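You operate a simulated robot arm through the tools that you are given. There is no shell and no other tool.

You run a simulated robot arm. Do the job below in one go: nothing can be reset, and whatever is moved stays where it is left.

Task
Put things in order on the door side of the work table. At the end: the white spare bulb from the door side of the work table stands where the white gel pump bottle stood; the white gel pump bottle is on the orange tub (marked "CLIPS"); the pink foam pad stands where the grey whisk stood; the grey whisk stands where the white spare bulb stood; whatever was shut is shut again. Leave all else as you found it, and nothing knocked over. Set down upright: gel pump bottle.

Only the result counts: the job must be done as asked and must still hold three seconds after the hand-in. Knocking over, shifting, dropping, spilling or breaking anything else fails it.

Robot
A 7-joint arm with a two-finger gripper, fixed in place. Base frame: the origin is at the foot of the arm, x ahead of it, y to its left, z up; the work surface is at about z = 0. Readings come in mm, degrees, newtons and seconds.
With the tool pointing down near the work surface it reaches from about 160 to 380 mm from the base axis. Its first joint turns from -72.0 to 72.0 degrees. Payload 0.6 kg.
The TCP is the grasp point between the finger pads, 22 mm short of the fingertips. In the tool frame z runs along the fingers and y along their closing line. The gripper opens to 92 mm; its body begins 65 mm behind the TCP.
Orientation is told as [roll, pitch, yaw] about the base's x, y, z axes, in that order, counted from this pose: with the fingers straight down and closing along the base's y, the tool's x points along the base's -x, its y along +y and its z along -z.

Tools
- The arm moves only by the tool move_arm. Its argument "series" is text: rows parted by semicolons, each of 7 numbers parted by spaces: the shift along the tool's x, y, z in mm, then the turn, a rotation vector about the tool's x, y, z in degrees, then the closure in counts, from 0 (fully open) to 255 (shut). In form: x y z rx ry rz claw; .... A call has 1 to 20 rows; each row is the pose to reach, as a shift and turn from the pose commanded when the call began, along the tool's axes at that moment. Each row takes 0.2 s and may step no farther than 50 mm and 8.6 degrees from the row before; otherwise, or with a gripper value out of range, the whole call is refused. Where a pose cannot be reached the arm comes as near as it can. A force on the tool above 40 N (or 10 N above the force at the start of the call, whichever is more), or a blocked arm, ends the call early, and 0.2 s more pass. The fingers move at their own pace (about 59.9 mm/s each) and stop on an object; they squeeze with about 26 N. The grip force told is the motor's: it shows also when the fingers shut on nothing. Time passes only in rows, and 0.2 s behind the last, so rows that repeat a pose let the fingers close. It gives the time, the measured TCP pose, the force on the tool (base axes), the opening and the grip force at its end, in the units of the frame above (readings bear some noise), with the torque about the TCP (base axes, N m) and any sound that the robot's microphone picked up.
- Cameras (640 x 400 px; columns grow to the right, rows downward): "scene" is fixed at [59, -261.3, 399.6]; the picture's right is [0.81, -0.59, 0.00], its down [-0.35, -0.48, -0.80] and it looks along [0.47, 0.65, -0.60] (base axes); focal length 214 px, centre (320, 200). "wrist" rides on the gripper at [71, 19, -102] in the tool frame; the picture's right is [-0.26, 0.96, 0.00], its down [-0.75, -0.20, -0.62] and it looks along [-0.60, -0.16, 0.78] (tool axes); focal length 280 px, centre (320, 200). There is no depth. A picture from a camera that has moved, and an enlarged one, comes with that camera's place and axes in the base frame and with its lens. The place of the scene camera against the robot may be out by one fixed shift of up to 18 mm in any direction.
- capture(camera): a new picture of that camera. No time passes.
- zoom(camera, box): a new picture of the part [left, top, right, bottom] of that camera's present view, enlarged. No time passes.
- job_done(): hands the job in; it is judged then, once.

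Places have to be worked out from the pictures, the camera data and where the tool is seen. Open the gripper and draw the arm clear of the work before you hand the job in, unless the task says otherwise.

The tools are called after "Request:" by a JSON object that holds its "op" and its "data". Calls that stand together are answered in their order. move_arm: Moves the arm, as the interface text tells. Its arguments: {"type":"object","properties":{"series":{"type":"string"}},"required":["series"]} The other tools are called the same way: capture (camera) takes a picture; zoom (camera, box) takes an enlarged picture of a part of a camera's view; job_done () hands the job in.

At the start:

```text
time: 0.0
tool_pos: [198.3, 43.0, 337.4]
ee_rot: [0.1, 0.0, 0.1]
contact_force: [1.0, -0.2, -0.2]
moment: [0.02, -0.02, -0.02]
width: 91.8
finger_force: 0.1
```

scene: 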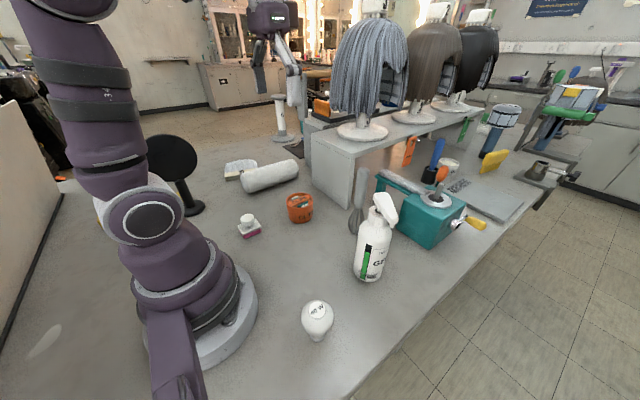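
wrist: 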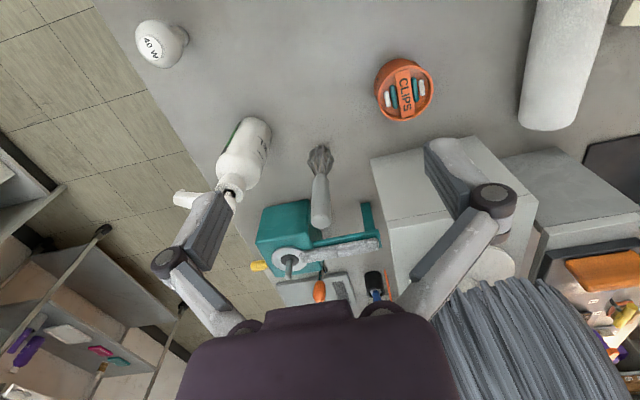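

I'll first look closely at the scene and wrist views to find out what stands where.

Request:
{"op": "zoom", "data": {"camera": "scene", "box": [220, 140, 420, 265]}}

Request:
{"op": "zoom", "data": {"camera": "scene", "box": [280, 180, 480, 345]}}

Request:
{"op": "zoom", "data": {"camera": "wrist", "box": [100, 0, 460, 225]}}

Request:
{"op": "zoom", "data": {"camera": "scene", "box": [380, 120, 580, 260]}}

```text
3.20 times, centred on (320, 202) of scene
camera zoom: at [59.0, -261.3, 399.6], right [0.81, -0.59, 0.0], down [-0.35, -0.48, -0.8], along [0.47, 0.65, -0.6], focal length 686 px, centre (320, 192)
```

zoom: 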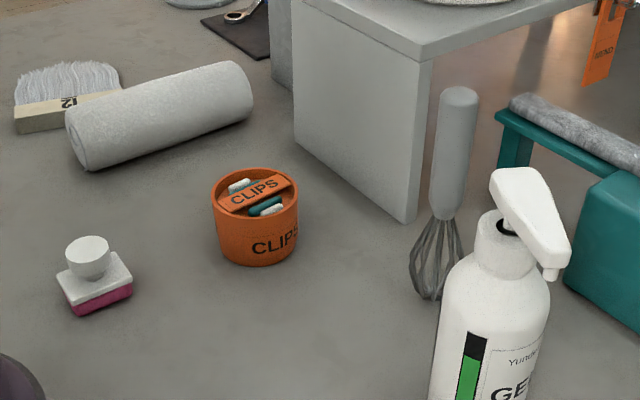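

```text
2.42 times, centred on (380, 262) of scene
camera zoom: at [59.0, -261.3, 399.6], right [0.81, -0.59, 0.0], down [-0.35, -0.48, -0.8], along [0.47, 0.65, -0.6], focal length 520 px, centre (174, 48)
```

zoom: 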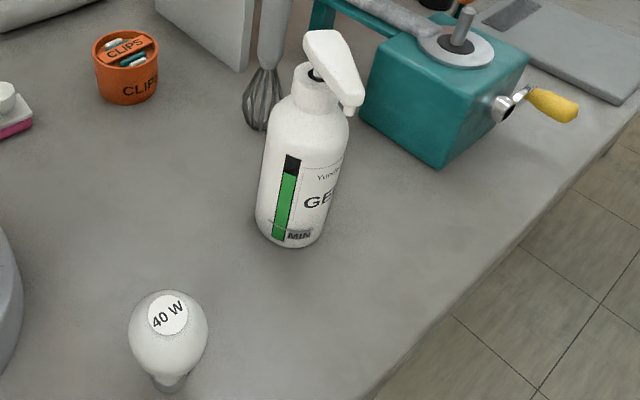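

```text
1.78 times, centred on (280, 112) of wrist
camera zoom: at [127.2, 60.7, 440.6], right [0.26, 0.96, 0.0], down [0.75, -0.2, 0.62], along [0.6, -0.16, -0.78], focal length 498 px, centre (391, 356)
```

zoom: 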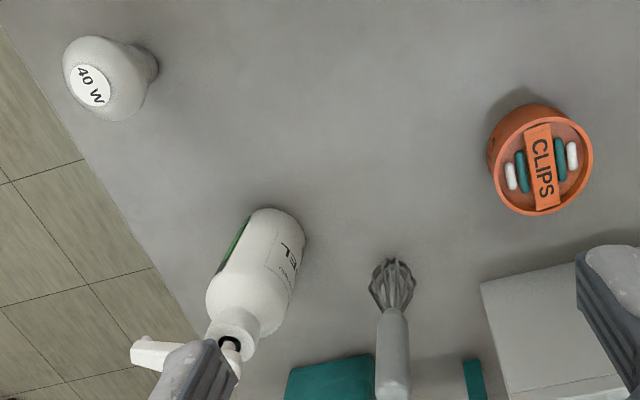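

```text
2.86 times, centred on (480, 190) of scene
camera zoom: at [59.0, -261.3, 399.6], right [0.81, -0.59, 0.0], down [-0.35, -0.48, -0.8], along [0.47, 0.65, -0.6], focal length 613 px, centre (-137, 229)
```

zoom: 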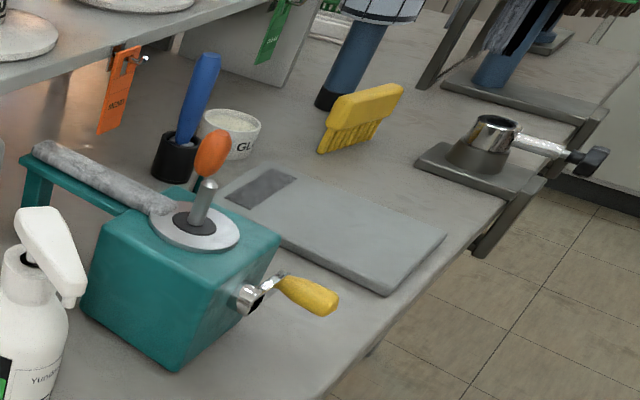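

The main items are found: bulb about (141,-137), bottle (302,-98), whisk (356,3), tub (280,140), pad (146,169). I zoom in further on the tub, pad and bottle to see details before moving.

Request:
{"op": "zoom", "data": {"camera": "scene", "box": [230, 180, 330, 245]}}

Request:
{"op": "zoom", "data": {"camera": "wrist", "box": [350, 40, 460, 130]}}

Request:
{"op": "zoom", "data": {"camera": "scene", "box": [340, 180, 420, 290]}}

Request:
{"op": "zoom", "data": {"camera": "wrist", "box": [160, 100, 300, 220]}}

```text
6.15 times, centred on (280, 212) of scene
camera zoom: at [59.0, -261.3, 399.6], right [0.81, -0.59, 0.0], down [-0.35, -0.48, -0.8], along [0.47, 0.65, -0.6], focal length 1320 px, centre (566, 123)
```

zoom: 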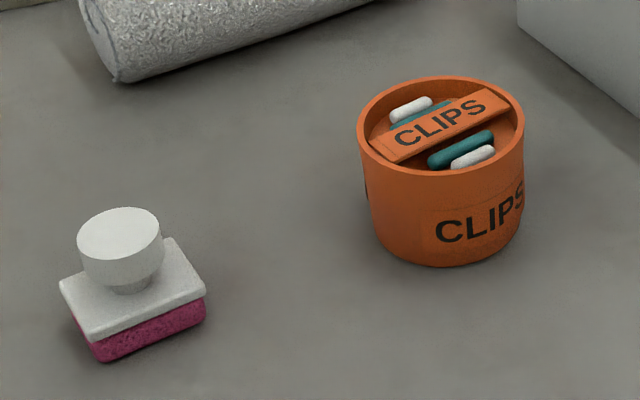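

```text
4.44 times, centred on (405, 85) of wrist
camera zoom: at [127.2, 60.7, 440.6], right [0.26, 0.96, 0.0], down [0.75, -0.2, 0.62], along [0.6, -0.16, -0.78], focal length 1246 px, centre (-58, 711)
```

zoom: 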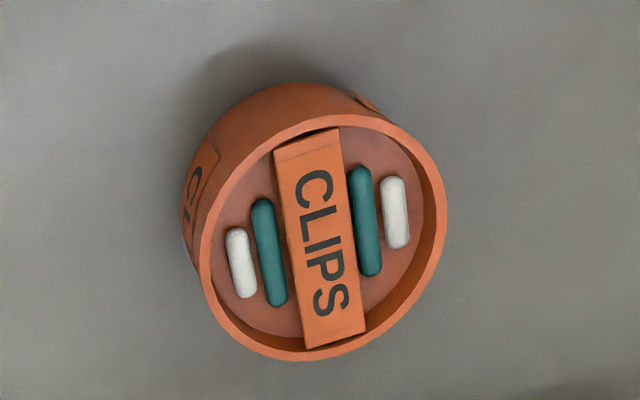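

```text
3.64 times, centred on (380, 235) of scene
camera zoom: at [59.0, -261.3, 399.6], right [0.81, -0.59, 0.0], down [-0.35, -0.48, -0.8], along [0.47, 0.65, -0.6], focal length 780 px, centre (102, 73)
```

zoom: 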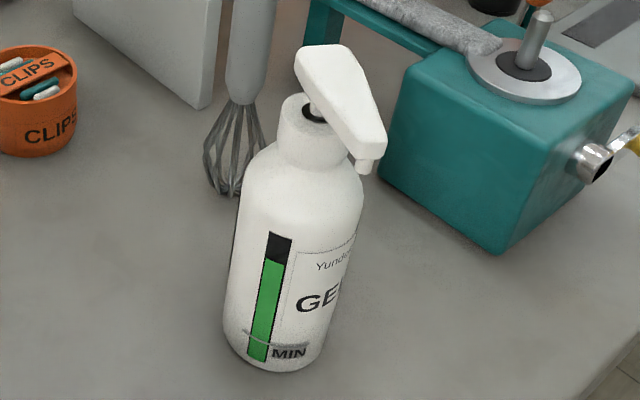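

```text
3.33 times, centred on (230, 160) of wrist
camera zoom: at [127.2, 60.7, 440.6], right [0.26, 0.96, 0.0], down [0.75, -0.2, 0.62], along [0.6, -0.16, -0.78], focal length 935 px, centre (620, 333)
```

zoom: 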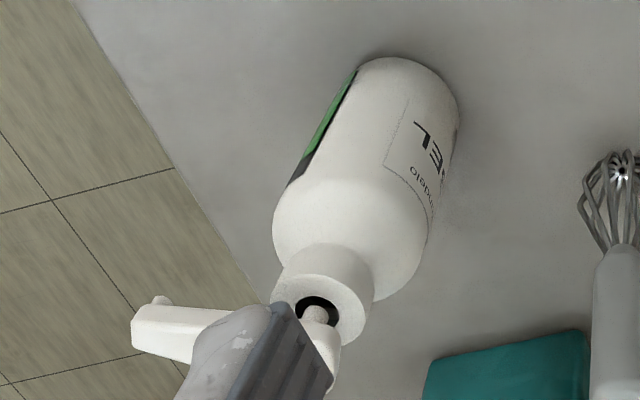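

The bottle is about 205 mm tall with a collar about 32 mm wide under the pump head; the nozzle points roughly toward -120° in the base frame, so a vertical grasp on the collar with the closing line at about -30° looks right. I move high above, toward the bottle, turning the yaw +60° and check readings.

Request:
{"op": "move_arm", "data": {"series": "-8 -12 0 0 0 -6 0; -16 -24 0 0 0 -12 0; -24 -36 0 0 0 -18 0; -32 -48 0 0 0 -24 0; -40 -60 0 0 0 -30 0; -48 -72 0 0 0 -36 0; -56 -84 0 0 0 -42 0; -64 -96 0 0 0 -48 0; -72 -108 0 0 0 -54 0; -80 -120 0 0 0 -60 0"}}

Request:
{"op": "capture", "data": {"camera": "wrist"}}

Request:
{"op": "capture", "data": {"camera": "scene"}}

```text
time: 0.5
tool_pos: [212.4, 24.3, 338.0]
ee_rot: [0.1, -0.6, 7.6]
contact_force: [4.7, 0.9, -7.2]
moment: [-0.03, -0.08, -0.04]
width: 92.1
finger_force: 0.1
stopped in row 2: the force on the tool passed its limit at 92 N (the readings are from after the stop); the commanded pose is now the measured one
```

```text
taken
camera wrist: at [137.8, 33.4, 440.1], right [0.13, 0.99, 0.0], down [0.77, -0.11, 0.63], along [0.63, -0.08, -0.77], focal length 280 px, centre (320, 200)
```

wrist: 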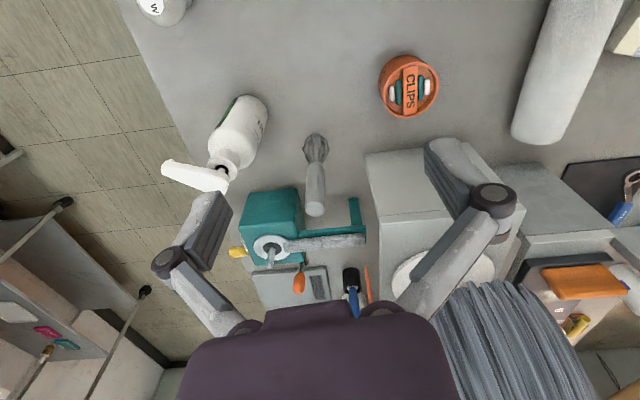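

```text
taken
```

scene: 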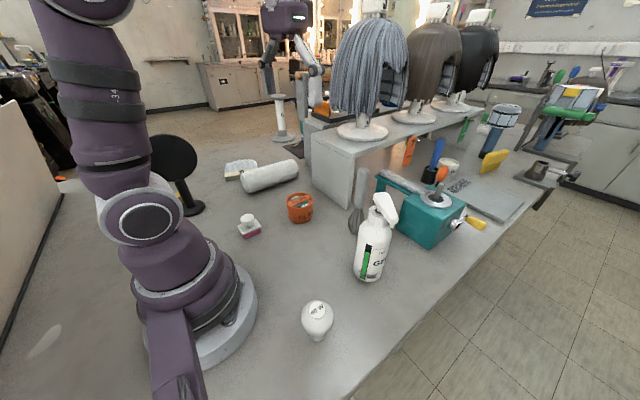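

The move stopped early with a brief 92 N force, though nothing is visibly touching the gripper. I hold still for a moment to read the forces and look at the gripper in the scene view.

Request:
{"op": "move_arm", "data": {"series": "0 0 0 0 0 0 0; 0 0 0 0 0 0 0"}}

Request:
{"op": "zoom", "data": {"camera": "scene", "box": [220, 0, 420, 125]}}

Request:
{"op": "zoom", "data": {"camera": "wrist", "box": [100, 200, 640, 400]}}

```text
time: 1.1
tool_pos: [212.2, 24.7, 337.4]
ee_rot: [0.1, -0.6, 7.5]
contact_force: [4.8, 4.1, -10.1]
moment: [-0.42, -0.16, -0.32]
width: 91.9
finger_force: 0.0
```

```text
3.20 times, centred on (320, 62) of scene
camera zoom: at [59.0, -261.3, 399.6], right [0.81, -0.59, 0.0], down [-0.35, -0.48, -0.8], along [0.47, 0.65, -0.6], focal length 686 px, centre (320, 640)
```

zoom: 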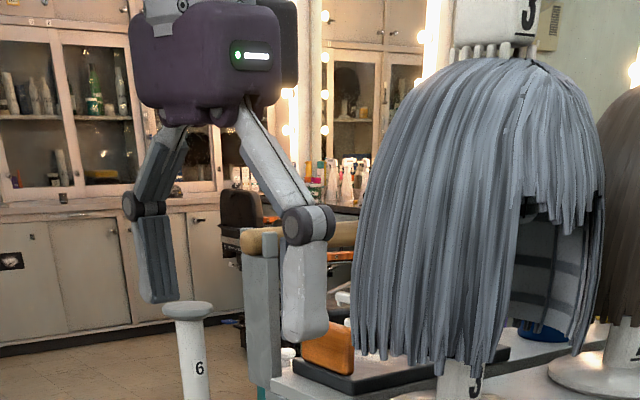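

```text
1.19 times, centred on (370, 300) of wrist
camera zoom: at [137.8, 33.4, 440.2], right [0.13, 0.99, 0.0], down [0.77, -0.11, 0.63], along [0.63, -0.08, -0.77], focal length 332 px, centre (261, 82)
```

zoom: 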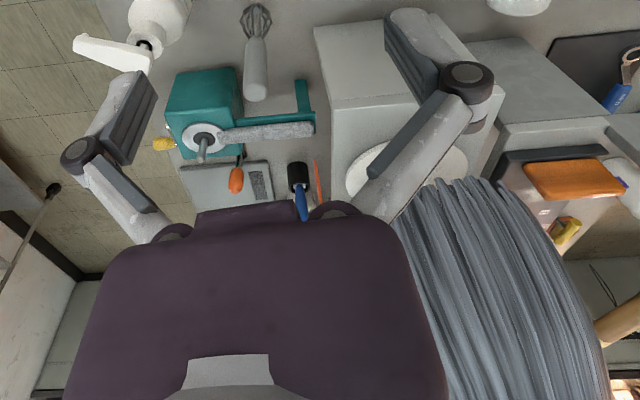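

A steady force of about 12 N remains near the left finger although nothing is visible there. I test with a very small, slow move straight up to see how the force changes.

Request:
{"op": "move_arm", "data": {"series": "0 0 -1 0 0 0 0; 0 0 -2 0 0 0 0; 0 0 -3 0 0 0 0; 0 0 -4 0 0 0 0"}}

Request:
{"op": "capture", "data": {"camera": "wrist"}}

```text
time: 1.6
tool_pos: [214.7, 24.7, 339.4]
ee_rot: [0.1, -1.0, 7.6]
contact_force: [9.5, 4.8, -16.9]
moment: [-0.6, -0.25, -0.4]
width: 92.2
finger_force: 0.0
stopped in row 2: the force on the tool passed its limit at 47 N (the readings are from after the stop); the commanded pose is now the measured one
```

```text
taken
camera wrist: at [138.6, 33.6, 440.8], right [0.13, 0.99, 0.01], down [0.76, -0.11, 0.64], along [0.63, -0.08, -0.77], focal length 280 px, centre (320, 200)
```

wrist: 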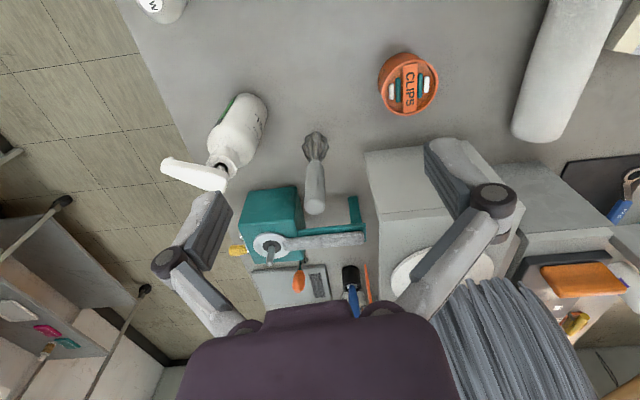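

The force line points back to the wrist camera's mount, pushed outward and down: it looks as if the hand touches the arm's own forearm in this high, folded pose. I move outward and down, away from the contact, in small steps.

Request:
{"op": "move_arm", "data": {"series": "-2 0 2 0 0 0 0; -4 0 4 0 0 0 0; -7 0 8 0 0 0 0; -10 0 12 0 0 0 0; -13 0 16 0 0 0 0"}}

```text
time: 2.8
tool_pos: [228.1, 27.0, 323.7]
ee_rot: [0.1, -0.9, 7.7]
contact_force: [-0.1, -0.4, -0.5]
moment: [-0.02, -0.01, 0.02]
width: 91.9
finger_force: 0.0
```

The contact is gone. I fix the small pitch error and move further outward and down, then turn the yaw in a second step.

Request:
{"op": "move_arm", "data": {"series": "-8 -7 7 0 0.2 0 0; -16 -14 14 0 0.4 0 0; -24 -20 21 0 0.6 0 0; -32 -26 28 0 0.8 0 0; -38 -32 34 0 0.9 0 0; -38 -32 34 0 0.9 0 0"}}

```text
time: 4.2
tool_pos: [269.2, 1.4, 289.0]
ee_rot: [0.1, 0.1, 7.5]
contact_force: [0.2, 0.6, -0.5]
moment: [0.0, -0.01, 0.01]
width: 91.8
finger_force: 0.1
```

Pose is level and free of contact. Now I turn the yaw to about 60° gently while shifting slightly toward the bottle.

Request:
{"op": "move_arm", "data": {"series": "0 -4 0 0 0 -4 0; -1 -8 0 0 0 -8 0; -1 -12 0 0 0 -13 0; -2 -16 0 0 0 -18 0; -2 -20 0 0 0 -23 0; -3 -24 0 0 0 -28 0; -3 -28 0 0 0 -33 0; -4 -32 0 0 0 -38 0; -4 -36 0 0 0 -43 0; -5 -40 0 0 0 -48 0; -5 -41 0 0 0 -52.5 0; -5 -41 0 0 0 -52.5 0"}}

Request:
{"op": "capture", "data": {"camera": "wrist"}}

Request:
{"op": "capture", "data": {"camera": "scene"}}

```text
time: 6.8
tool_pos: [280.4, -39.6, 290.9]
ee_rot: [0.2, 0.0, 60.3]
contact_force: [-0.6, -0.1, -0.5]
moment: [0.0, 0.0, 0.02]
width: 92.0
finger_force: 0.1
```

```text
taken
camera wrist: at [227.0, -92.4, 392.9], right [-0.71, 0.71, 0.0], down [0.55, 0.55, 0.62], along [0.44, 0.44, -0.78], focal length 280 px, centre (320, 200)
```

wrist: 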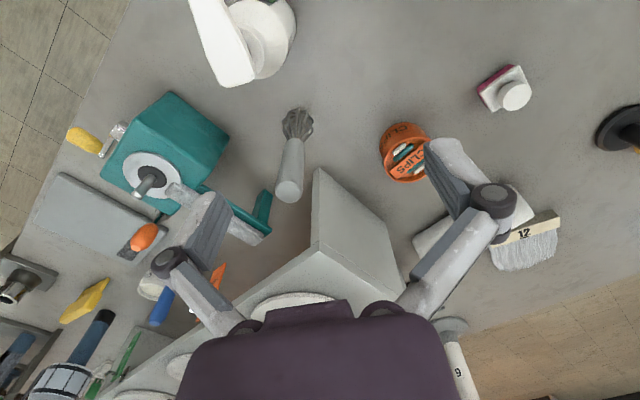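

```text
taken
```

scene: 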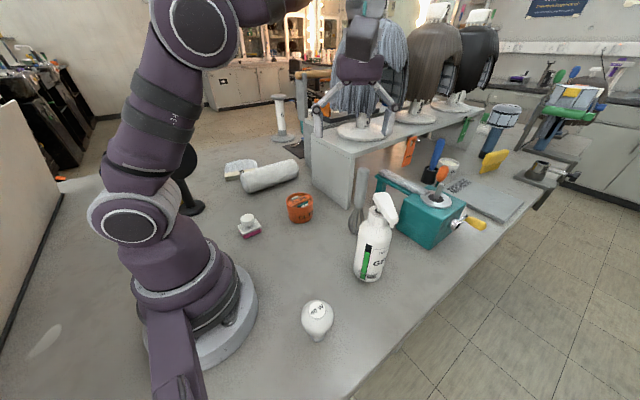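

The hand is clear. From this new viewpoint I zoom on each item to refine its place by triangulation.

Request:
{"op": "zoom", "data": {"camera": "wrist", "box": [170, 0, 330, 100]}}

Request:
{"op": "zoom", "data": {"camera": "wrist", "box": [240, 90, 360, 210]}}

Request:
{"op": "zoom", "data": {"camera": "wrist", "box": [360, 110, 460, 200]}}

Request:
{"op": "zoom", "data": {"camera": "wrist", "box": [450, 50, 550, 130]}}

```text
4.00 times, centred on (250, 50) of wrist
camera zoom: at [227.0, -92.4, 392.9], right [-0.71, 0.71, 0.0], down [0.55, 0.55, 0.62], along [0.44, 0.44, -0.78], focal length 1122 px, centre (600, 800)
```

zoom: 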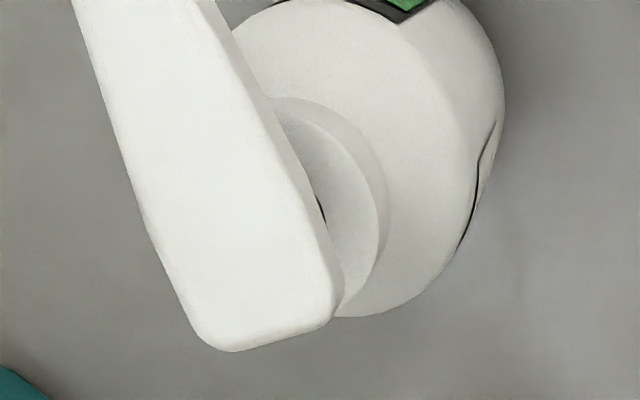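

```text
3.33 times, centred on (300, 150) of wrist
camera zoom: at [227.0, -92.4, 392.9], right [-0.71, 0.71, 0.0], down [0.55, 0.55, 0.62], along [0.44, 0.44, -0.78], focal length 935 px, centre (387, 367)
```

zoom: 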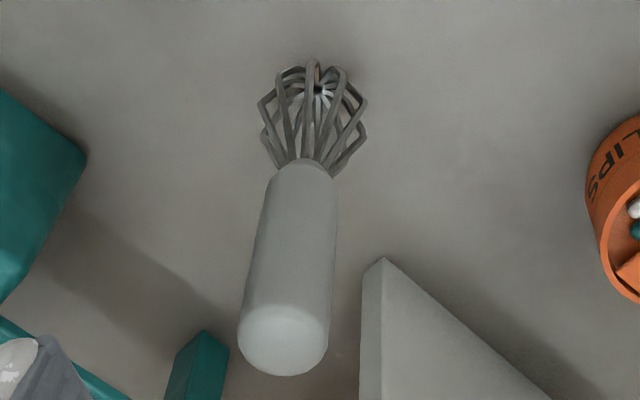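

```text
4.44 times, centred on (410, 155) of wrist
camera zoom: at [227.0, -92.4, 392.9], right [-0.71, 0.71, 0.0], down [0.55, 0.55, 0.62], along [0.44, 0.44, -0.78], focal length 1246 px, centre (-80, 400)
```

zoom: 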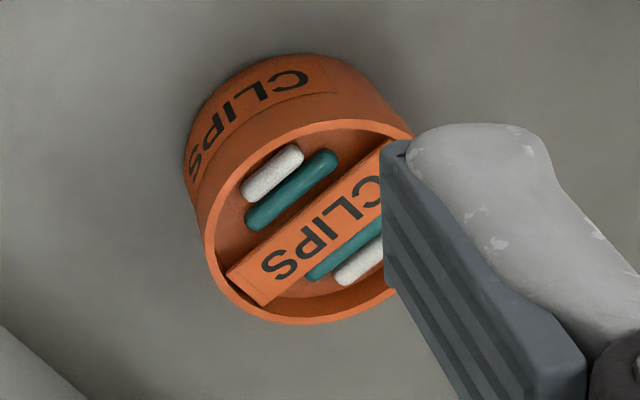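

```text
5.00 times, centred on (500, 90) of wrist
camera zoom: at [227.0, -92.4, 392.9], right [-0.71, 0.71, 0.0], down [0.55, 0.55, 0.62], along [0.44, 0.44, -0.78], focal length 1402 px, centre (-580, 750)
```

zoom: 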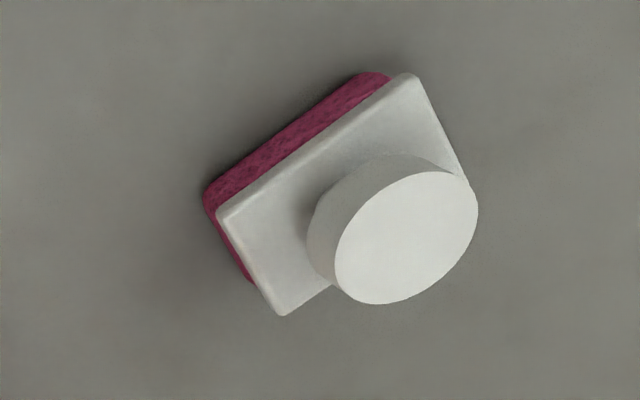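

Whisk stands near (359,2), about 180 mm tall. I shift back so that the bottle and bulb come fully into the wrist camera's view.

Request:
{"op": "move_arm", "data": {"series": "12 -1 0 0 0 0 0; 25 -3 0 0 0 0 0; 38 -4 0 0 0 0 0; 51 -6 0 0 0 0 0; 64 -7 0 0 0 0 0; 76 -9 0 0 0 0 0; 76 -9 0 0 0 0 0"}}

Request:
{"op": "capture", "data": {"camera": "wrist"}}

```text
time: 8.4
tool_pos: [248.9, -110.4, 291.6]
ee_rot: [0.1, -0.1, 60.1]
contact_force: [-0.4, 0.4, 0.0]
moment: [0.01, 0.01, 0.03]
width: 92.0
finger_force: 0.1
```

```text
taken
camera wrist: at [196.1, -163.6, 393.6], right [-0.71, 0.71, 0.0], down [0.55, 0.55, 0.62], along [0.44, 0.44, -0.78], focal length 280 px, centre (320, 200)
```

wrist: 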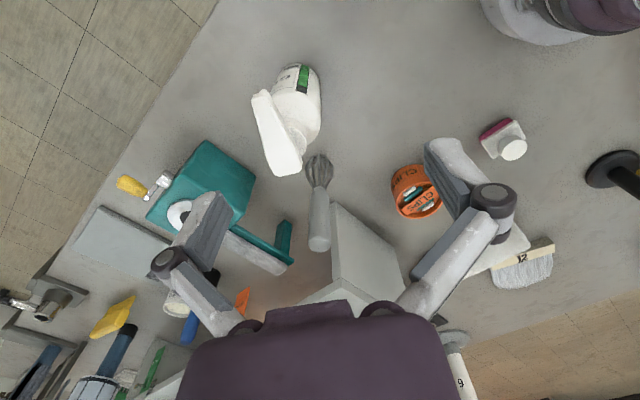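

Request:
{"op": "zoom", "data": {"camera": "wrist", "box": [220, 50, 360, 190]}}

Request:
{"op": "zoom", "data": {"camera": "wrist", "box": [280, 130, 380, 260]}}

Request:
{"op": "zoom", "data": {"camera": "wrist", "box": [370, 100, 540, 230]}}

```text
2.86 times, centred on (290, 120) of wrist
camera zoom: at [196.1, -163.6, 393.6], right [-0.71, 0.71, 0.0], down [0.55, 0.55, 0.62], along [0.44, 0.44, -0.78], focal length 801 px, centre (406, 429)
```

zoom: 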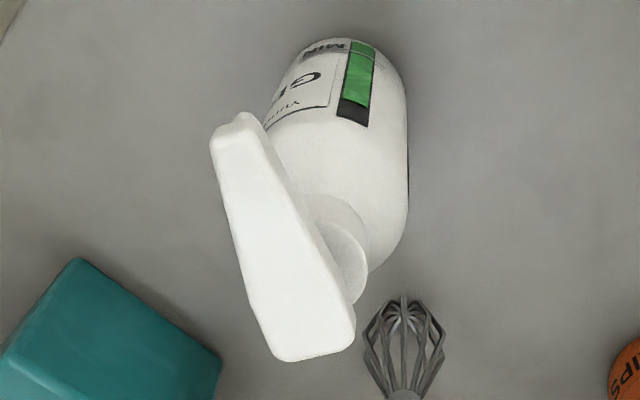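

```text
3.08 times, centred on (330, 195) of wrist
camera zoom: at [196.1, -163.6, 393.6], right [-0.71, 0.71, 0.0], down [0.55, 0.55, 0.62], along [0.44, 0.44, -0.78], focal length 863 px, centre (289, 215)
```

zoom: 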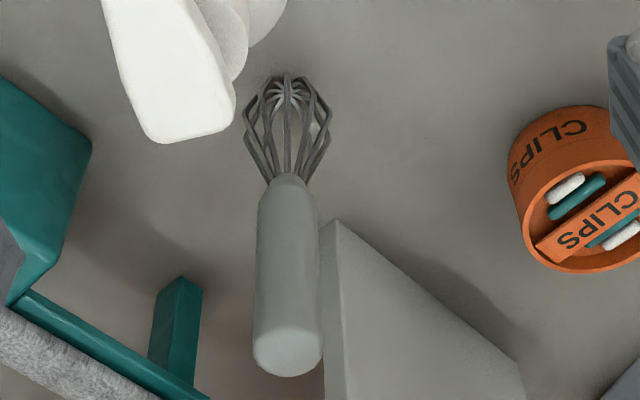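

```text
3.08 times, centred on (455, 165) of wrist
camera zoom: at [196.1, -163.6, 393.6], right [-0.71, 0.71, 0.0], down [0.55, 0.55, 0.62], along [0.44, 0.44, -0.78], focal length 863 px, centre (-95, 308)
```

zoom: 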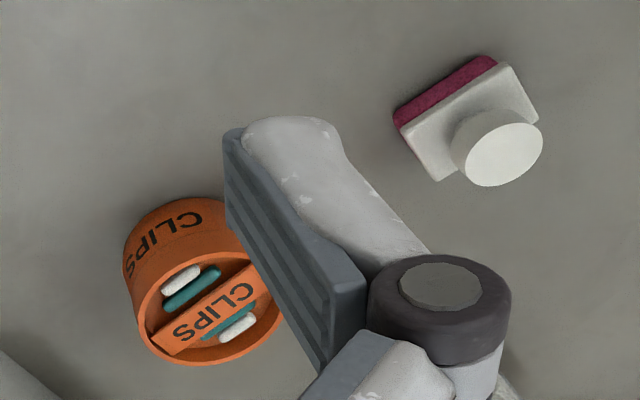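

Triangulation from three views gives the bottle axis at about (299,-101), radius 29 mm, top at 198 mm, collar from about 138 to 162 mm; nozzle at -120°. I move right above it, still high, and look again.

Request:
{"op": "move_arm", "data": {"series": "-8 -10 0 0 0 0 0; -16 -20 0 0 0 0 0; -24 -29 0 0 0 0 0; -33 -38.5 0 0 0 0 0; -33 -38.5 12 0 0 0 0; -33 -38.5 24 0 0 0 0; -33 -38.5 36 0 0 0 0; -33 -38.5 36 0 0 0 0"}}

Request:
{"op": "capture", "data": {"camera": "wrist"}}

Request:
{"op": "zoom", "data": {"camera": "scene", "box": [300, 100, 460, 290]}}

```text
time: 10.2
tool_pos: [298.0, -100.0, 253.7]
ee_rot: [0.2, 0.0, 60.1]
contact_force: [0.2, -0.6, 0.7]
moment: [-0.02, -0.02, 0.0]
width: 91.7
finger_force: 0.0
out of reach, approached as far as the arm can: row 4
```

```text
taken
camera wrist: at [245.1, -153.0, 356.6], right [-0.71, 0.71, 0.0], down [0.55, 0.55, 0.62], along [0.44, 0.44, -0.78], focal length 280 px, centre (320, 200)
```

wrist: 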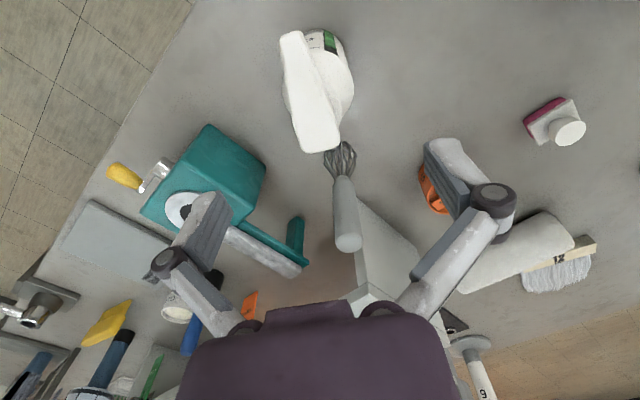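

```text
2.11 times, centred on (380, 195) of scene
camera zoom: at [59.0, -261.3, 399.6], right [0.81, -0.59, 0.0], down [-0.35, -0.48, -0.8], along [0.47, 0.65, -0.6], focal length 452 px, centre (194, 210)
```

zoom: 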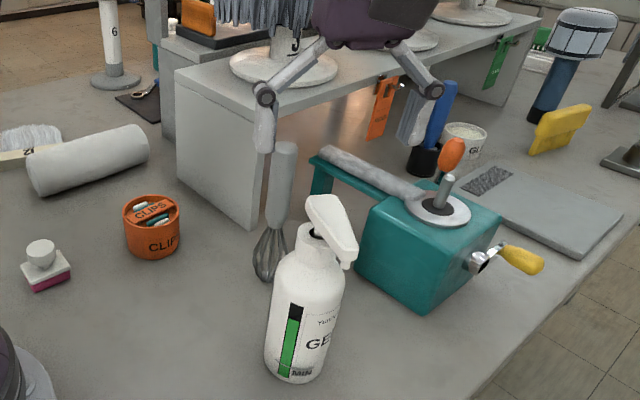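

I'm at (298,-100,254), above the bottle. I zoom in to check the alignment of the head between the fingers.

Request:
{"op": "zoom", "data": {"camera": "wrist", "box": [250, 20, 390, 170]}}

```text
2.67 times, centred on (320, 95) of wrist
camera zoom: at [245.1, -153.0, 356.6], right [-0.71, 0.71, 0.0], down [0.55, 0.55, 0.62], along [0.44, 0.44, -0.78], focal length 748 px, centre (320, 480)
```

zoom: 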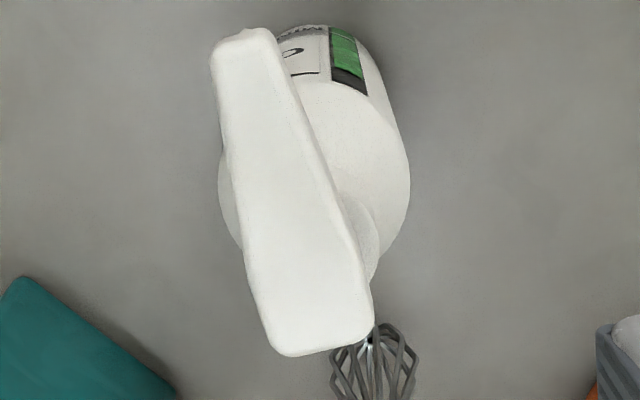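

The bottle axis is about 2 mm off toward the picture's left; I correct that and descend straight so that the fingertips straddle the collar (TCP about z=165), slowing near the end.

Request:
{"op": "move_arm", "data": {"series": "0.3 -1.8 10 0 0 0 0; 0.3 -1.8 20 0 0 0 0; 0.3 -1.8 30 0 0 0 0; 0.3 -1.8 40 0 0 0 0; 0.3 -1.8 50 0 0 0 0; 0.3 -1.8 60 0 0 0 0; 0.3 -1.8 68 0 0 0 0; 0.3 -1.8 74 0 0 0 0; 0.3 -1.8 79 0 0 0 0; 0.3 -1.8 83 0 0 0 0; 0.3 -1.8 86 0 0 0 0; 0.3 -1.8 86 0 0 0 0"}}

Request:
{"op": "capture", "data": {"camera": "wrist"}}

Request:
{"op": "zoom", "data": {"camera": "scene", "box": [300, 120, 460, 290]}}

```text
time: 12.8
tool_pos: [300.2, -101.1, 168.2]
ee_rot: [0.1, 0.0, 60.1]
contact_force: [0.0, -0.2, 0.1]
moment: [0.02, 0.03, 0.0]
width: 92.2
finger_force: 0.0
```

```text
taken
camera wrist: at [247.3, -154.0, 270.0], right [-0.71, 0.71, 0.0], down [0.55, 0.55, 0.62], along [0.44, 0.44, -0.78], focal length 280 px, centre (320, 200)
```

wrist: 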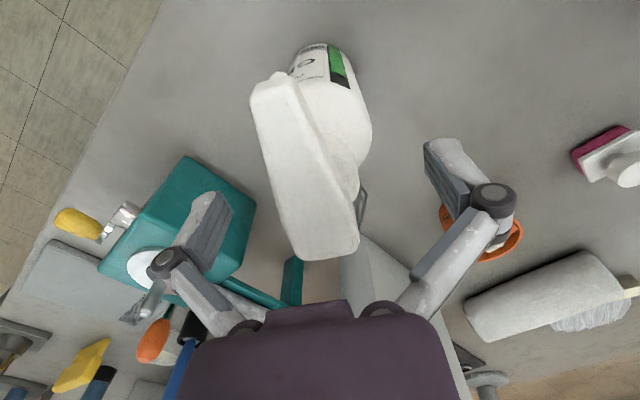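

```text
2.35 times, centred on (380, 205) of scene
camera zoom: at [59.0, -261.3, 399.6], right [0.81, -0.59, 0.0], down [-0.35, -0.48, -0.8], along [0.47, 0.65, -0.6], focal length 505 px, centre (179, 188)
```

zoom: 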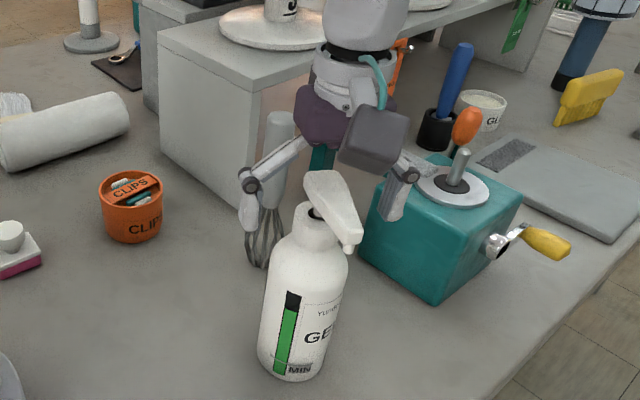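

The collar is centred between the fingers and no contact is felt. I lower 3 mm more and close on the collar.

Request:
{"op": "move_arm", "data": {"series": "0 0 1.5 0 0 0 0; 0 0 3 0 0 0 0; 0 0 3 0 0 0 80; 0 0 3 0 0 0 120; 0 0 3 0 0 0 160; 0 0 3 0 0 0 200; 0 0 3 0 0 0 255; 0 0 3 0 0 0 255; 0 0 3 0 0 0 255"}}

Request:
{"op": "capture", "data": {"camera": "wrist"}}

Request:
{"op": "zoom", "data": {"camera": "scene", "box": [300, 120, 460, 290]}}

```text
time: 14.8
tool_pos: [300.4, -101.0, 166.9]
ee_rot: [0.1, -0.1, 60.1]
contact_force: [-2.3, 0.9, 9.3]
moment: [0.05, 0.08, 0.04]
width: 33.9
finger_force: 25.9
```

```text
taken
camera wrist: at [247.4, -154.4, 267.5], right [-0.71, 0.71, 0.0], down [0.55, 0.55, 0.62], along [0.44, 0.44, -0.78], focal length 280 px, centre (320, 200)
```

wrist: 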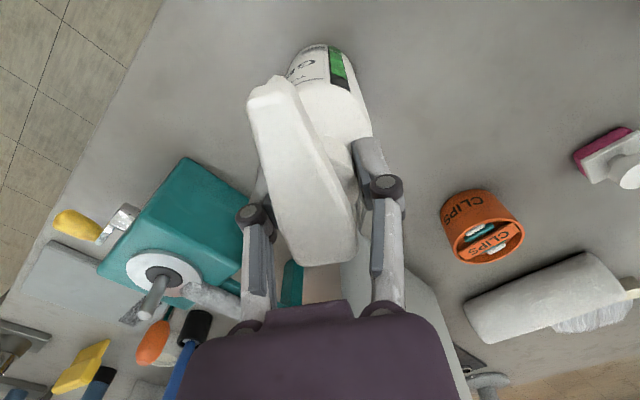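

```text
2.35 times, centred on (380, 205) of scene
camera zoom: at [59.0, -261.3, 399.6], right [0.81, -0.59, 0.0], down [-0.35, -0.48, -0.8], along [0.47, 0.65, -0.6], focal length 505 px, centre (179, 188)
```

zoom: 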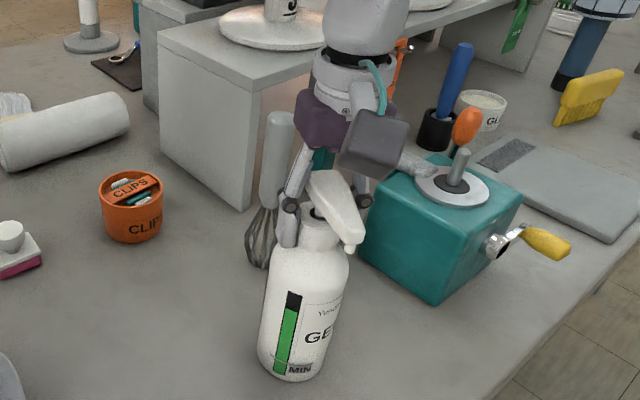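

The collar is gripped (33.9 mm, 26 N). I lift slowly and check weight and uprightness.

Request:
{"op": "move_arm", "data": {"series": "0 0 -2 0 0 0 255; 0 0 -5 0 0 0 255; 0 0 -9 0 0 0 255; 0 0 -14 0 0 0 255; 0 0 -20 0 0 0 255; 0 0 -20 0 0 0 255"}}

Request:
{"op": "zoom", "data": {"camera": "scene", "box": [300, 120, 460, 290]}}

```text
time: 16.2
tool_pos: [299.6, -100.5, 185.1]
ee_rot: [0.1, 0.0, 60.2]
contact_force: [-0.5, -0.8, -3.0]
moment: [0.02, 0.0, -0.01]
width: 33.9
finger_force: 26.1
```

```text
2.35 times, centred on (380, 205) of scene
camera zoom: at [59.0, -261.3, 399.6], right [0.81, -0.59, 0.0], down [-0.35, -0.48, -0.8], along [0.47, 0.65, -0.6], focal length 505 px, centre (179, 188)
```

zoom: 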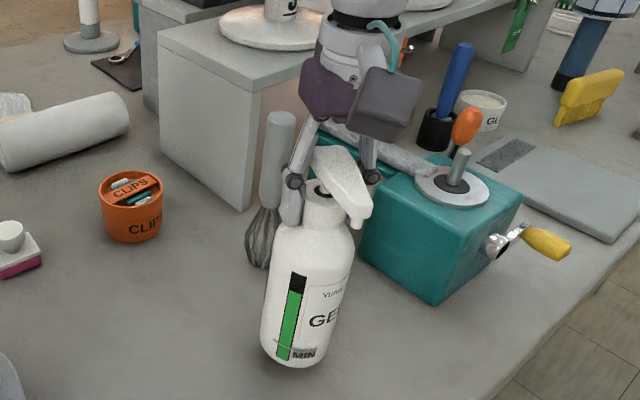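

The bottle (about 0.3 kg) hangs upright. I lift it to about 245 mm and carry it on an arc inside the whisk, toward the tub.

Request:
{"op": "move_arm", "data": {"series": "-1.4 4.5 -10 0 0 0 255; -2.9 9 -20 0 0 0 255; -4.3 13.6 -30 0 0 0 255; -6.1 20.4 -37.5 0 0 0 255; -8 27.2 -45 0 0 0 255; -9.8 34 -52.5 0 0 0 255; -11.7 40.9 -60 0 0 0 255; -17.9 50.2 -60 0 0 0 255; -24 59.5 -60 0 0 0 255; -30.2 68.8 -60 0 0 0 255; -41 77 -60 0 0 0 255; -51.6 85 -60 0 0 0 255; -62.4 93.1 -60 0 0 0 255; -76.8 101.4 -60 0 0 0 255; -91.3 109.7 -60 0 0 0 255; -105.7 118 -60 0 0 0 255; -117 123 -60 0 0 0 255; -129 128.5 -60 0 0 0 255; -141 134 -60 0 0 0 255; -151.6 138.6 -60 0 0 0 255"}}

Request:
{"op": "capture", "data": {"camera": "wrist"}}

Request:
{"op": "capture", "data": {"camera": "scene"}}

```text
time: 20.4
tool_pos: [254.8, 98.0, 245.6]
ee_rot: [0.1, 0.0, 60.1]
contact_force: [0.5, 0.3, -2.5]
moment: [-0.02, -0.01, 0.01]
width: 33.5
finger_force: 26.1
```

```text
taken
camera wrist: at [203.0, 45.9, 347.5], right [-0.71, 0.71, 0.0], down [0.55, 0.55, 0.63], along [0.44, 0.44, -0.78], focal length 280 px, centre (320, 200)
```

wrist: 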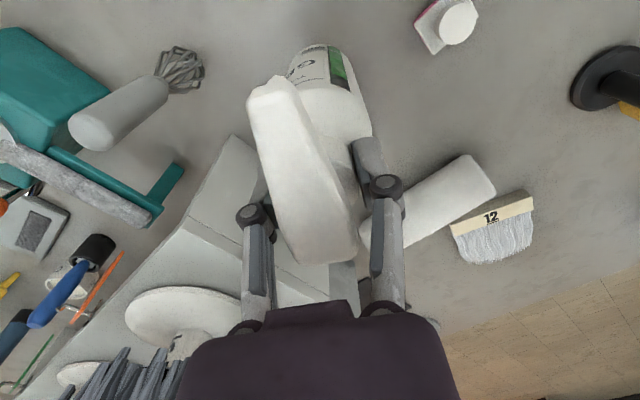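

```text
taken
```

scene: 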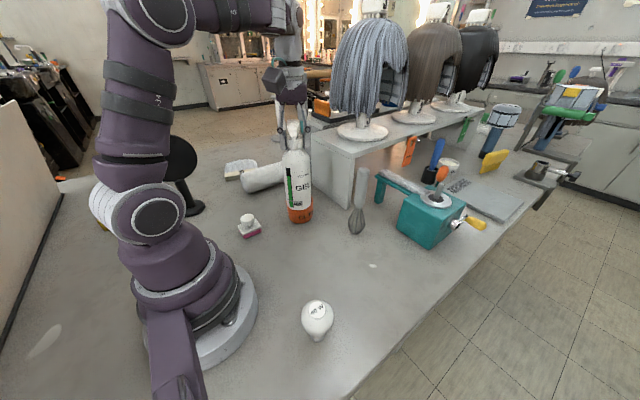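

The bottle is now near the tub. I notice a small pale spot where the bottle stood; I zoom on it and on the bottle above the tub.

Request:
{"op": "zoom", "data": {"camera": "scene", "box": [330, 230, 430, 300]}}

Request:
{"op": "zoom", "data": {"camera": "scene", "box": [230, 90, 370, 245]}}

```text
5.71 times, centred on (380, 265) of scene
camera zoom: at [59.0, -261.3, 399.6], right [0.81, -0.59, 0.0], down [-0.35, -0.48, -0.8], along [0.47, 0.65, -0.6], focal length 1226 px, centre (-23, -171)
```

zoom: 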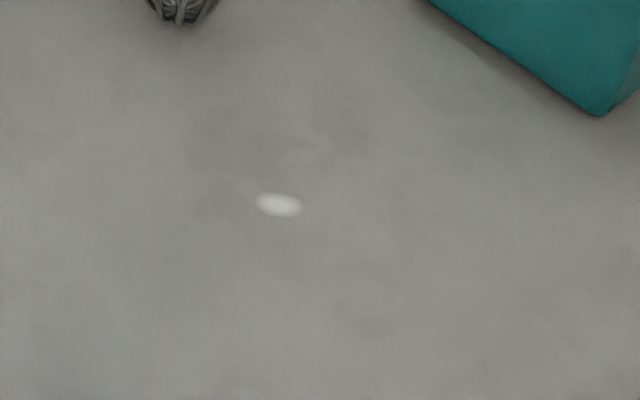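

```text
2.58 times, centred on (300, 168) of scene
camera zoom: at [59.0, -261.3, 399.6], right [0.81, -0.59, 0.0], down [-0.35, -0.48, -0.8], along [0.47, 0.65, -0.6], focal length 554 px, centre (372, 284)
```

zoom: 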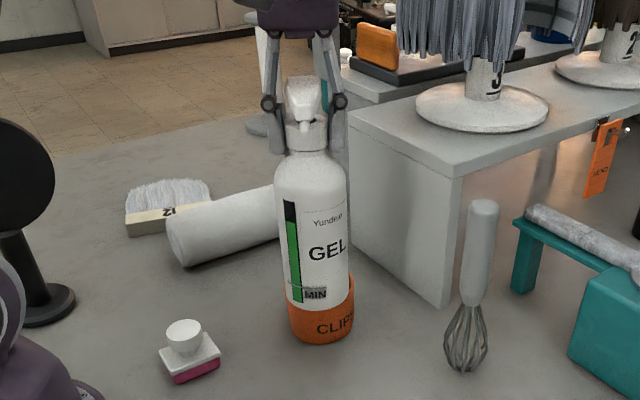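

The bottle hides the tub from this pose, so I step back about 48 mm along -y to see the tub beside the bottle and measure it well.

Request:
{"op": "move_arm", "data": {"series": "8 -6 0 0 0 0 255; 16 -12 0 0 0 0 255; 24 -18 0 0 0 0 255; 32 -24 0 0 0 0 255; 38 -30 0 0 0 0 255; 38 -30 0 0 0 0 255"}}

Request:
{"op": "capture", "data": {"camera": "wrist"}}

```text
time: 21.8
tool_pos: [263.4, 48.8, 244.9]
ee_rot: [0.1, 0.0, 60.1]
contact_force: [-0.5, 0.6, -3.0]
moment: [0.0, -0.02, 0.02]
width: 33.7
finger_force: 26.6
```

```text
taken
camera wrist: at [210.3, -3.0, 347.9], right [-0.71, 0.71, 0.0], down [0.55, 0.55, 0.62], along [0.44, 0.44, -0.78], focal length 280 px, centre (320, 200)
```

wrist: 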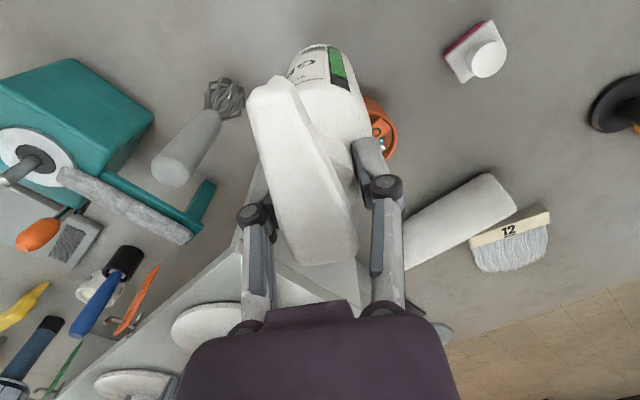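

Still half hidden; I step back a further 65 mm.

Request:
{"op": "move_arm", "data": {"series": "9 -6 0 0 0 0 255; 18 -12 0 0 0 0 255; 27 -18 0 0 0 0 255; 36 -24 0 0 0 0 255; 45 -30 0 0 0 0 255; 54 -36 0 0 0 0 255; 54 -36 0 0 0 0 255"}}

Request:
{"op": "capture", "data": {"camera": "wrist"}}

Request:
{"op": "zoom", "data": {"camera": "wrist", "box": [370, 120, 490, 220]}}

Request:
{"op": "zoom", "data": {"camera": "scene", "box": [270, 175, 330, 235]}}

```text
time: 23.4
tool_pos: [267.7, -13.9, 245.1]
ee_rot: [0.2, 0.0, 60.1]
contact_force: [0.4, 0.2, -2.7]
moment: [-0.01, -0.05, 0.03]
width: 33.4
finger_force: 26.0
```

```text
taken
camera wrist: at [214.8, -66.6, 346.4], right [-0.71, 0.71, 0.0], down [0.55, 0.55, 0.62], along [0.44, 0.44, -0.78], focal length 280 px, centre (320, 200)
```

wrist: 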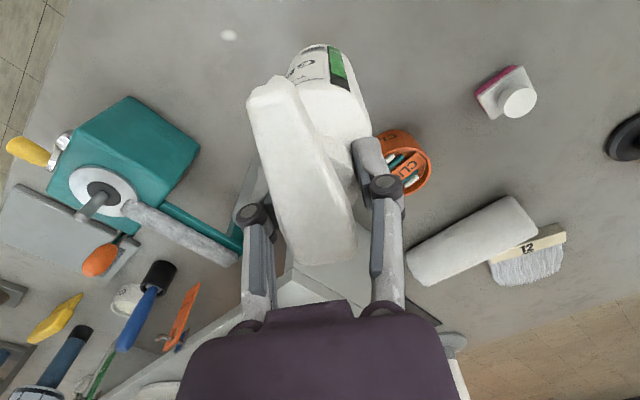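

```text
4.00 times, centred on (430, 170) of wrist
camera zoom: at [214.8, -66.6, 346.4], right [-0.71, 0.71, 0.0], down [0.55, 0.55, 0.62], along [0.44, 0.44, -0.78], focal length 1122 px, centre (-120, 320)
```

zoom: 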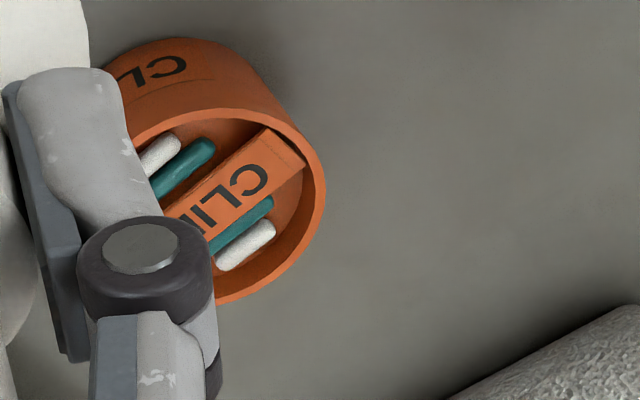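

```text
6.67 times, centred on (300, 205) of scene
camera zoom: at [59.0, -261.3, 399.6], right [0.81, -0.59, 0.0], down [-0.35, -0.48, -0.8], along [0.47, 0.65, -0.6], focal length 1430 px, centre (453, 167)
```

zoom: 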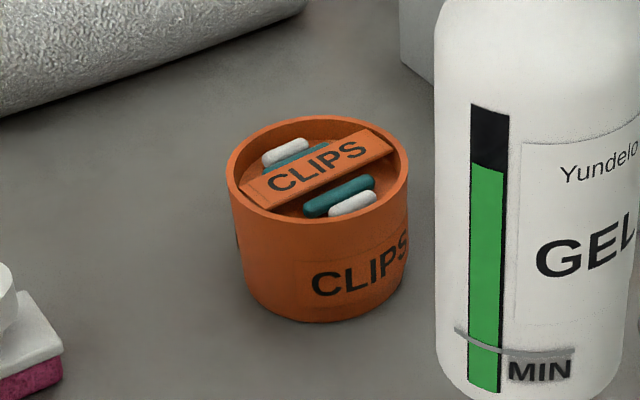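

The tub's rim centre comes out at about (278.4, 141.0), rim height about 52 mm, outer radius 37, inner about 33. I check how the bottle sits in the hand before carrying it over.

Request:
{"op": "zoom", "data": {"camera": "wrist", "box": [230, 30, 400, 140]}}

Request:
{"op": "zoom", "data": {"camera": "scene", "box": [290, 80, 400, 250]}}

```text
3.64 times, centred on (315, 85) of wrist
camera zoom: at [214.8, -66.6, 346.4], right [-0.71, 0.71, 0.0], down [0.55, 0.55, 0.62], along [0.44, 0.44, -0.78], focal length 1020 px, centre (338, 618)
```

zoom: 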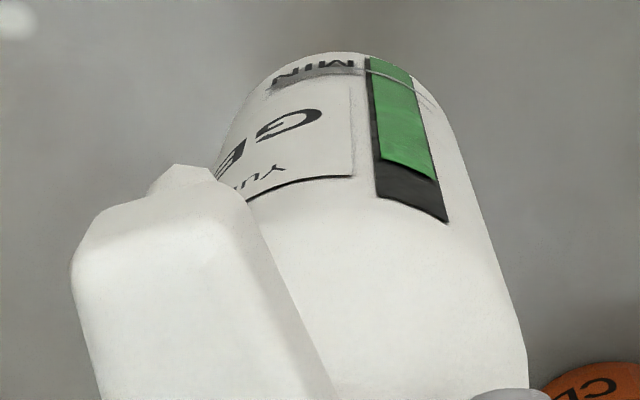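

```text
2.35 times, centred on (345, 165) of scene
camera zoom: at [59.0, -261.3, 399.6], right [0.81, -0.59, 0.0], down [-0.35, -0.48, -0.8], along [0.47, 0.65, -0.6], focal length 505 px, centre (261, 282)
```

zoom: 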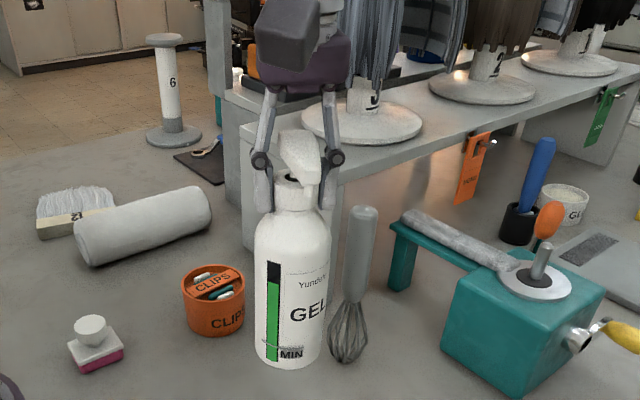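

The bottle sits within about 1–2 mm of the TCP axis. I carry it to above the tub centre at the same height (its base at about 78 mm).

Request:
{"op": "move_arm", "data": {"series": "-8 4 0 0 0 0 255; -20 9 0 0 0 0 255; -32 15 0 0 0 0 255; -44 21 0 0 0 0 255; -56 27 0 0 0 0 255; -68 33 0 0 0 0 255; -80 38.5 0 0 0 0 255; -92 44.5 0 0 0 0 255; -104 50 0 0 0 0 255; -116 56 0 0 0 0 255; -126 61 0 0 0 0 255; -134 65 0 0 0 0 255; -140.3 67.7 0 0 0 0 255; -140.3 67.7 0 0 0 0 255; -140.3 67.7 0 0 0 0 255"}}

Request:
{"op": "zoom", "data": {"camera": "scene", "box": [250, 80, 360, 250]}}

Request:
{"op": "capture", "data": {"camera": "wrist"}}

```text
time: 26.6
tool_pos: [278.5, 142.6, 245.7]
ee_rot: [0.1, -0.1, 60.1]
contact_force: [0.1, 0.1, -2.2]
moment: [-0.01, 0.01, -0.04]
width: 33.6
finger_force: 25.9
```

```text
2.35 times, centred on (305, 165) of scene
camera zoom: at [59.0, -261.3, 399.6], right [0.81, -0.59, 0.0], down [-0.35, -0.48, -0.8], along [0.47, 0.65, -0.6], focal length 505 px, centre (355, 282)
```

zoom: 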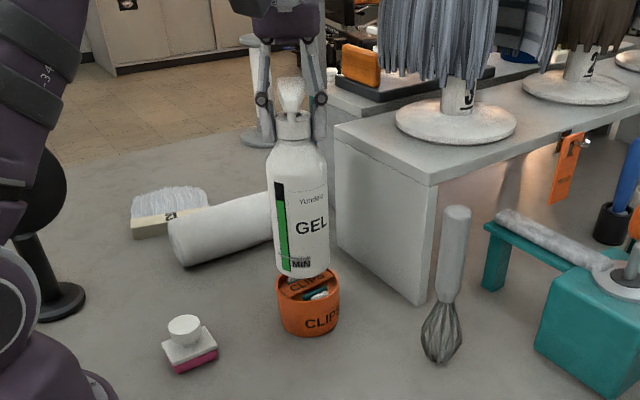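

```text
taken
camera wrist: at [225.8, 89.3, 347.7], right [-0.71, 0.71, 0.0], down [0.55, 0.55, 0.62], along [0.44, 0.44, -0.78], focal length 280 px, centre (320, 200)
```

wrist: 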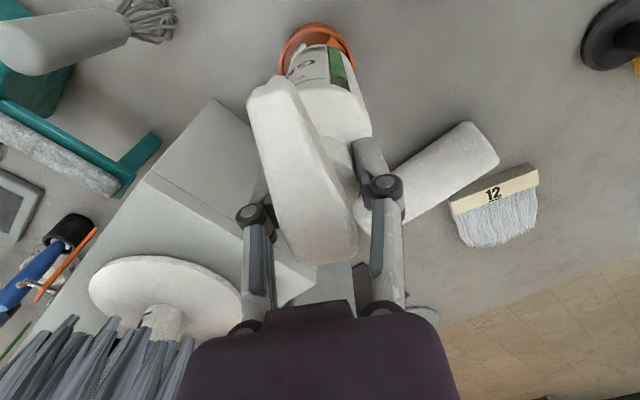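

Now over the tub at (278.5,142.6,245.7). I zoom on both views to check the lateral alignment of bottle base and tub.

Request:
{"op": "zoom", "data": {"camera": "scene", "box": [275, 165, 335, 230]}}

Request:
{"op": "zoom", "data": {"camera": "wrist", "box": [260, 10, 380, 110]}}

```text
6.15 times, centred on (305, 198) of scene
camera zoom: at [59.0, -261.3, 399.6], right [0.81, -0.59, 0.0], down [-0.35, -0.48, -0.8], along [0.47, 0.65, -0.6], focal length 1320 px, centre (412, 215)
```

zoom: 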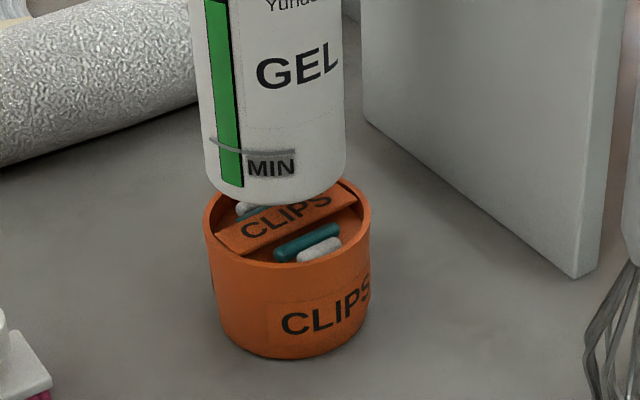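

```text
4.00 times, centred on (320, 60) of wrist
camera zoom: at [225.8, 89.3, 347.7], right [-0.71, 0.71, 0.0], down [0.55, 0.55, 0.62], along [0.44, 0.44, -0.78], focal length 1122 px, centre (320, 760)
```

zoom: 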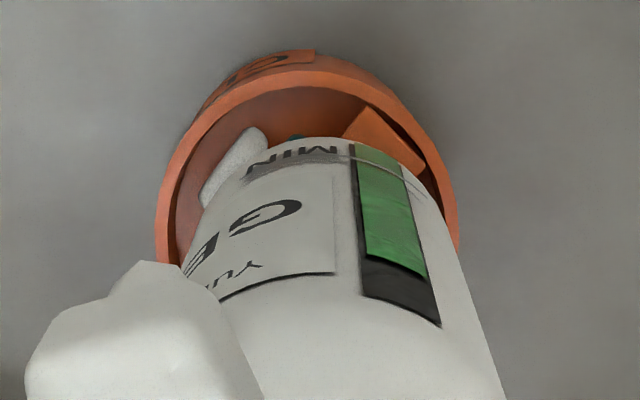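

Both views say the bottle is about 3 mm off laterally from the tub centre. I correct by about (+2.1,-2.0) mm and descend to a base height of about 60 mm, then check again.

Request:
{"op": "move_arm", "data": {"series": "0.3 -1.4 0 0 0 0 255; 0.7 -2.8 0 0 0 0 255; 0.7 -2.8 5 0 0 0 255; 0.7 -2.8 10 0 0 0 255; 0.7 -2.8 15 0 0 0 255; 0.7 -2.8 18 0 0 0 255; 0.7 -2.8 18 0 0 0 255"}}

Request:
{"op": "zoom", "data": {"camera": "scene", "box": [275, 165, 335, 230]}}

Request:
{"op": "zoom", "data": {"camera": "wrist", "box": [260, 10, 380, 110]}}

```text
time: 28.2
tool_pos: [280.6, 139.3, 228.4]
ee_rot: [0.1, 0.1, 60.1]
contact_force: [0.5, -0.4, -3.1]
moment: [0.02, 0.01, 0.02]
width: 33.5
finger_force: 26.0
```

```text
6.15 times, centred on (305, 198) of scene
camera zoom: at [59.0, -261.3, 399.6], right [0.81, -0.59, 0.0], down [-0.35, -0.48, -0.8], along [0.47, 0.65, -0.6], focal length 1320 px, centre (412, 215)
```

zoom: 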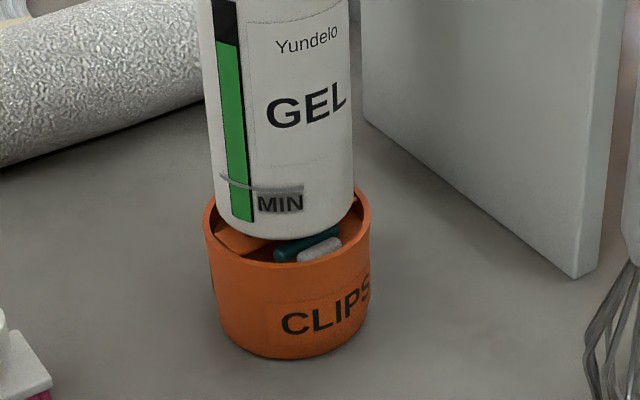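

```text
4.00 times, centred on (320, 60) of wrist
camera zoom: at [227.5, 86.9, 330.4], right [-0.71, 0.71, 0.0], down [0.55, 0.55, 0.62], along [0.44, 0.44, -0.78], focal length 1122 px, centre (320, 760)
```

zoom: 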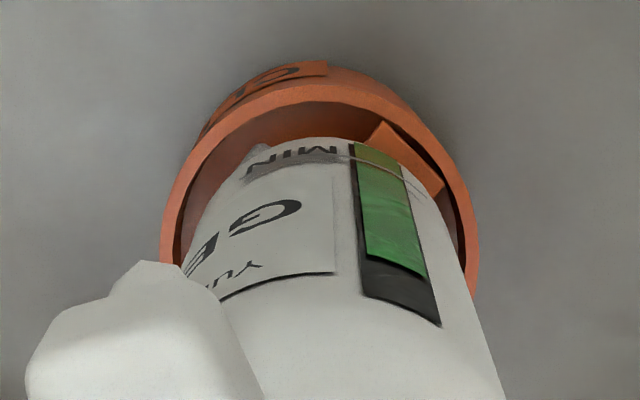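

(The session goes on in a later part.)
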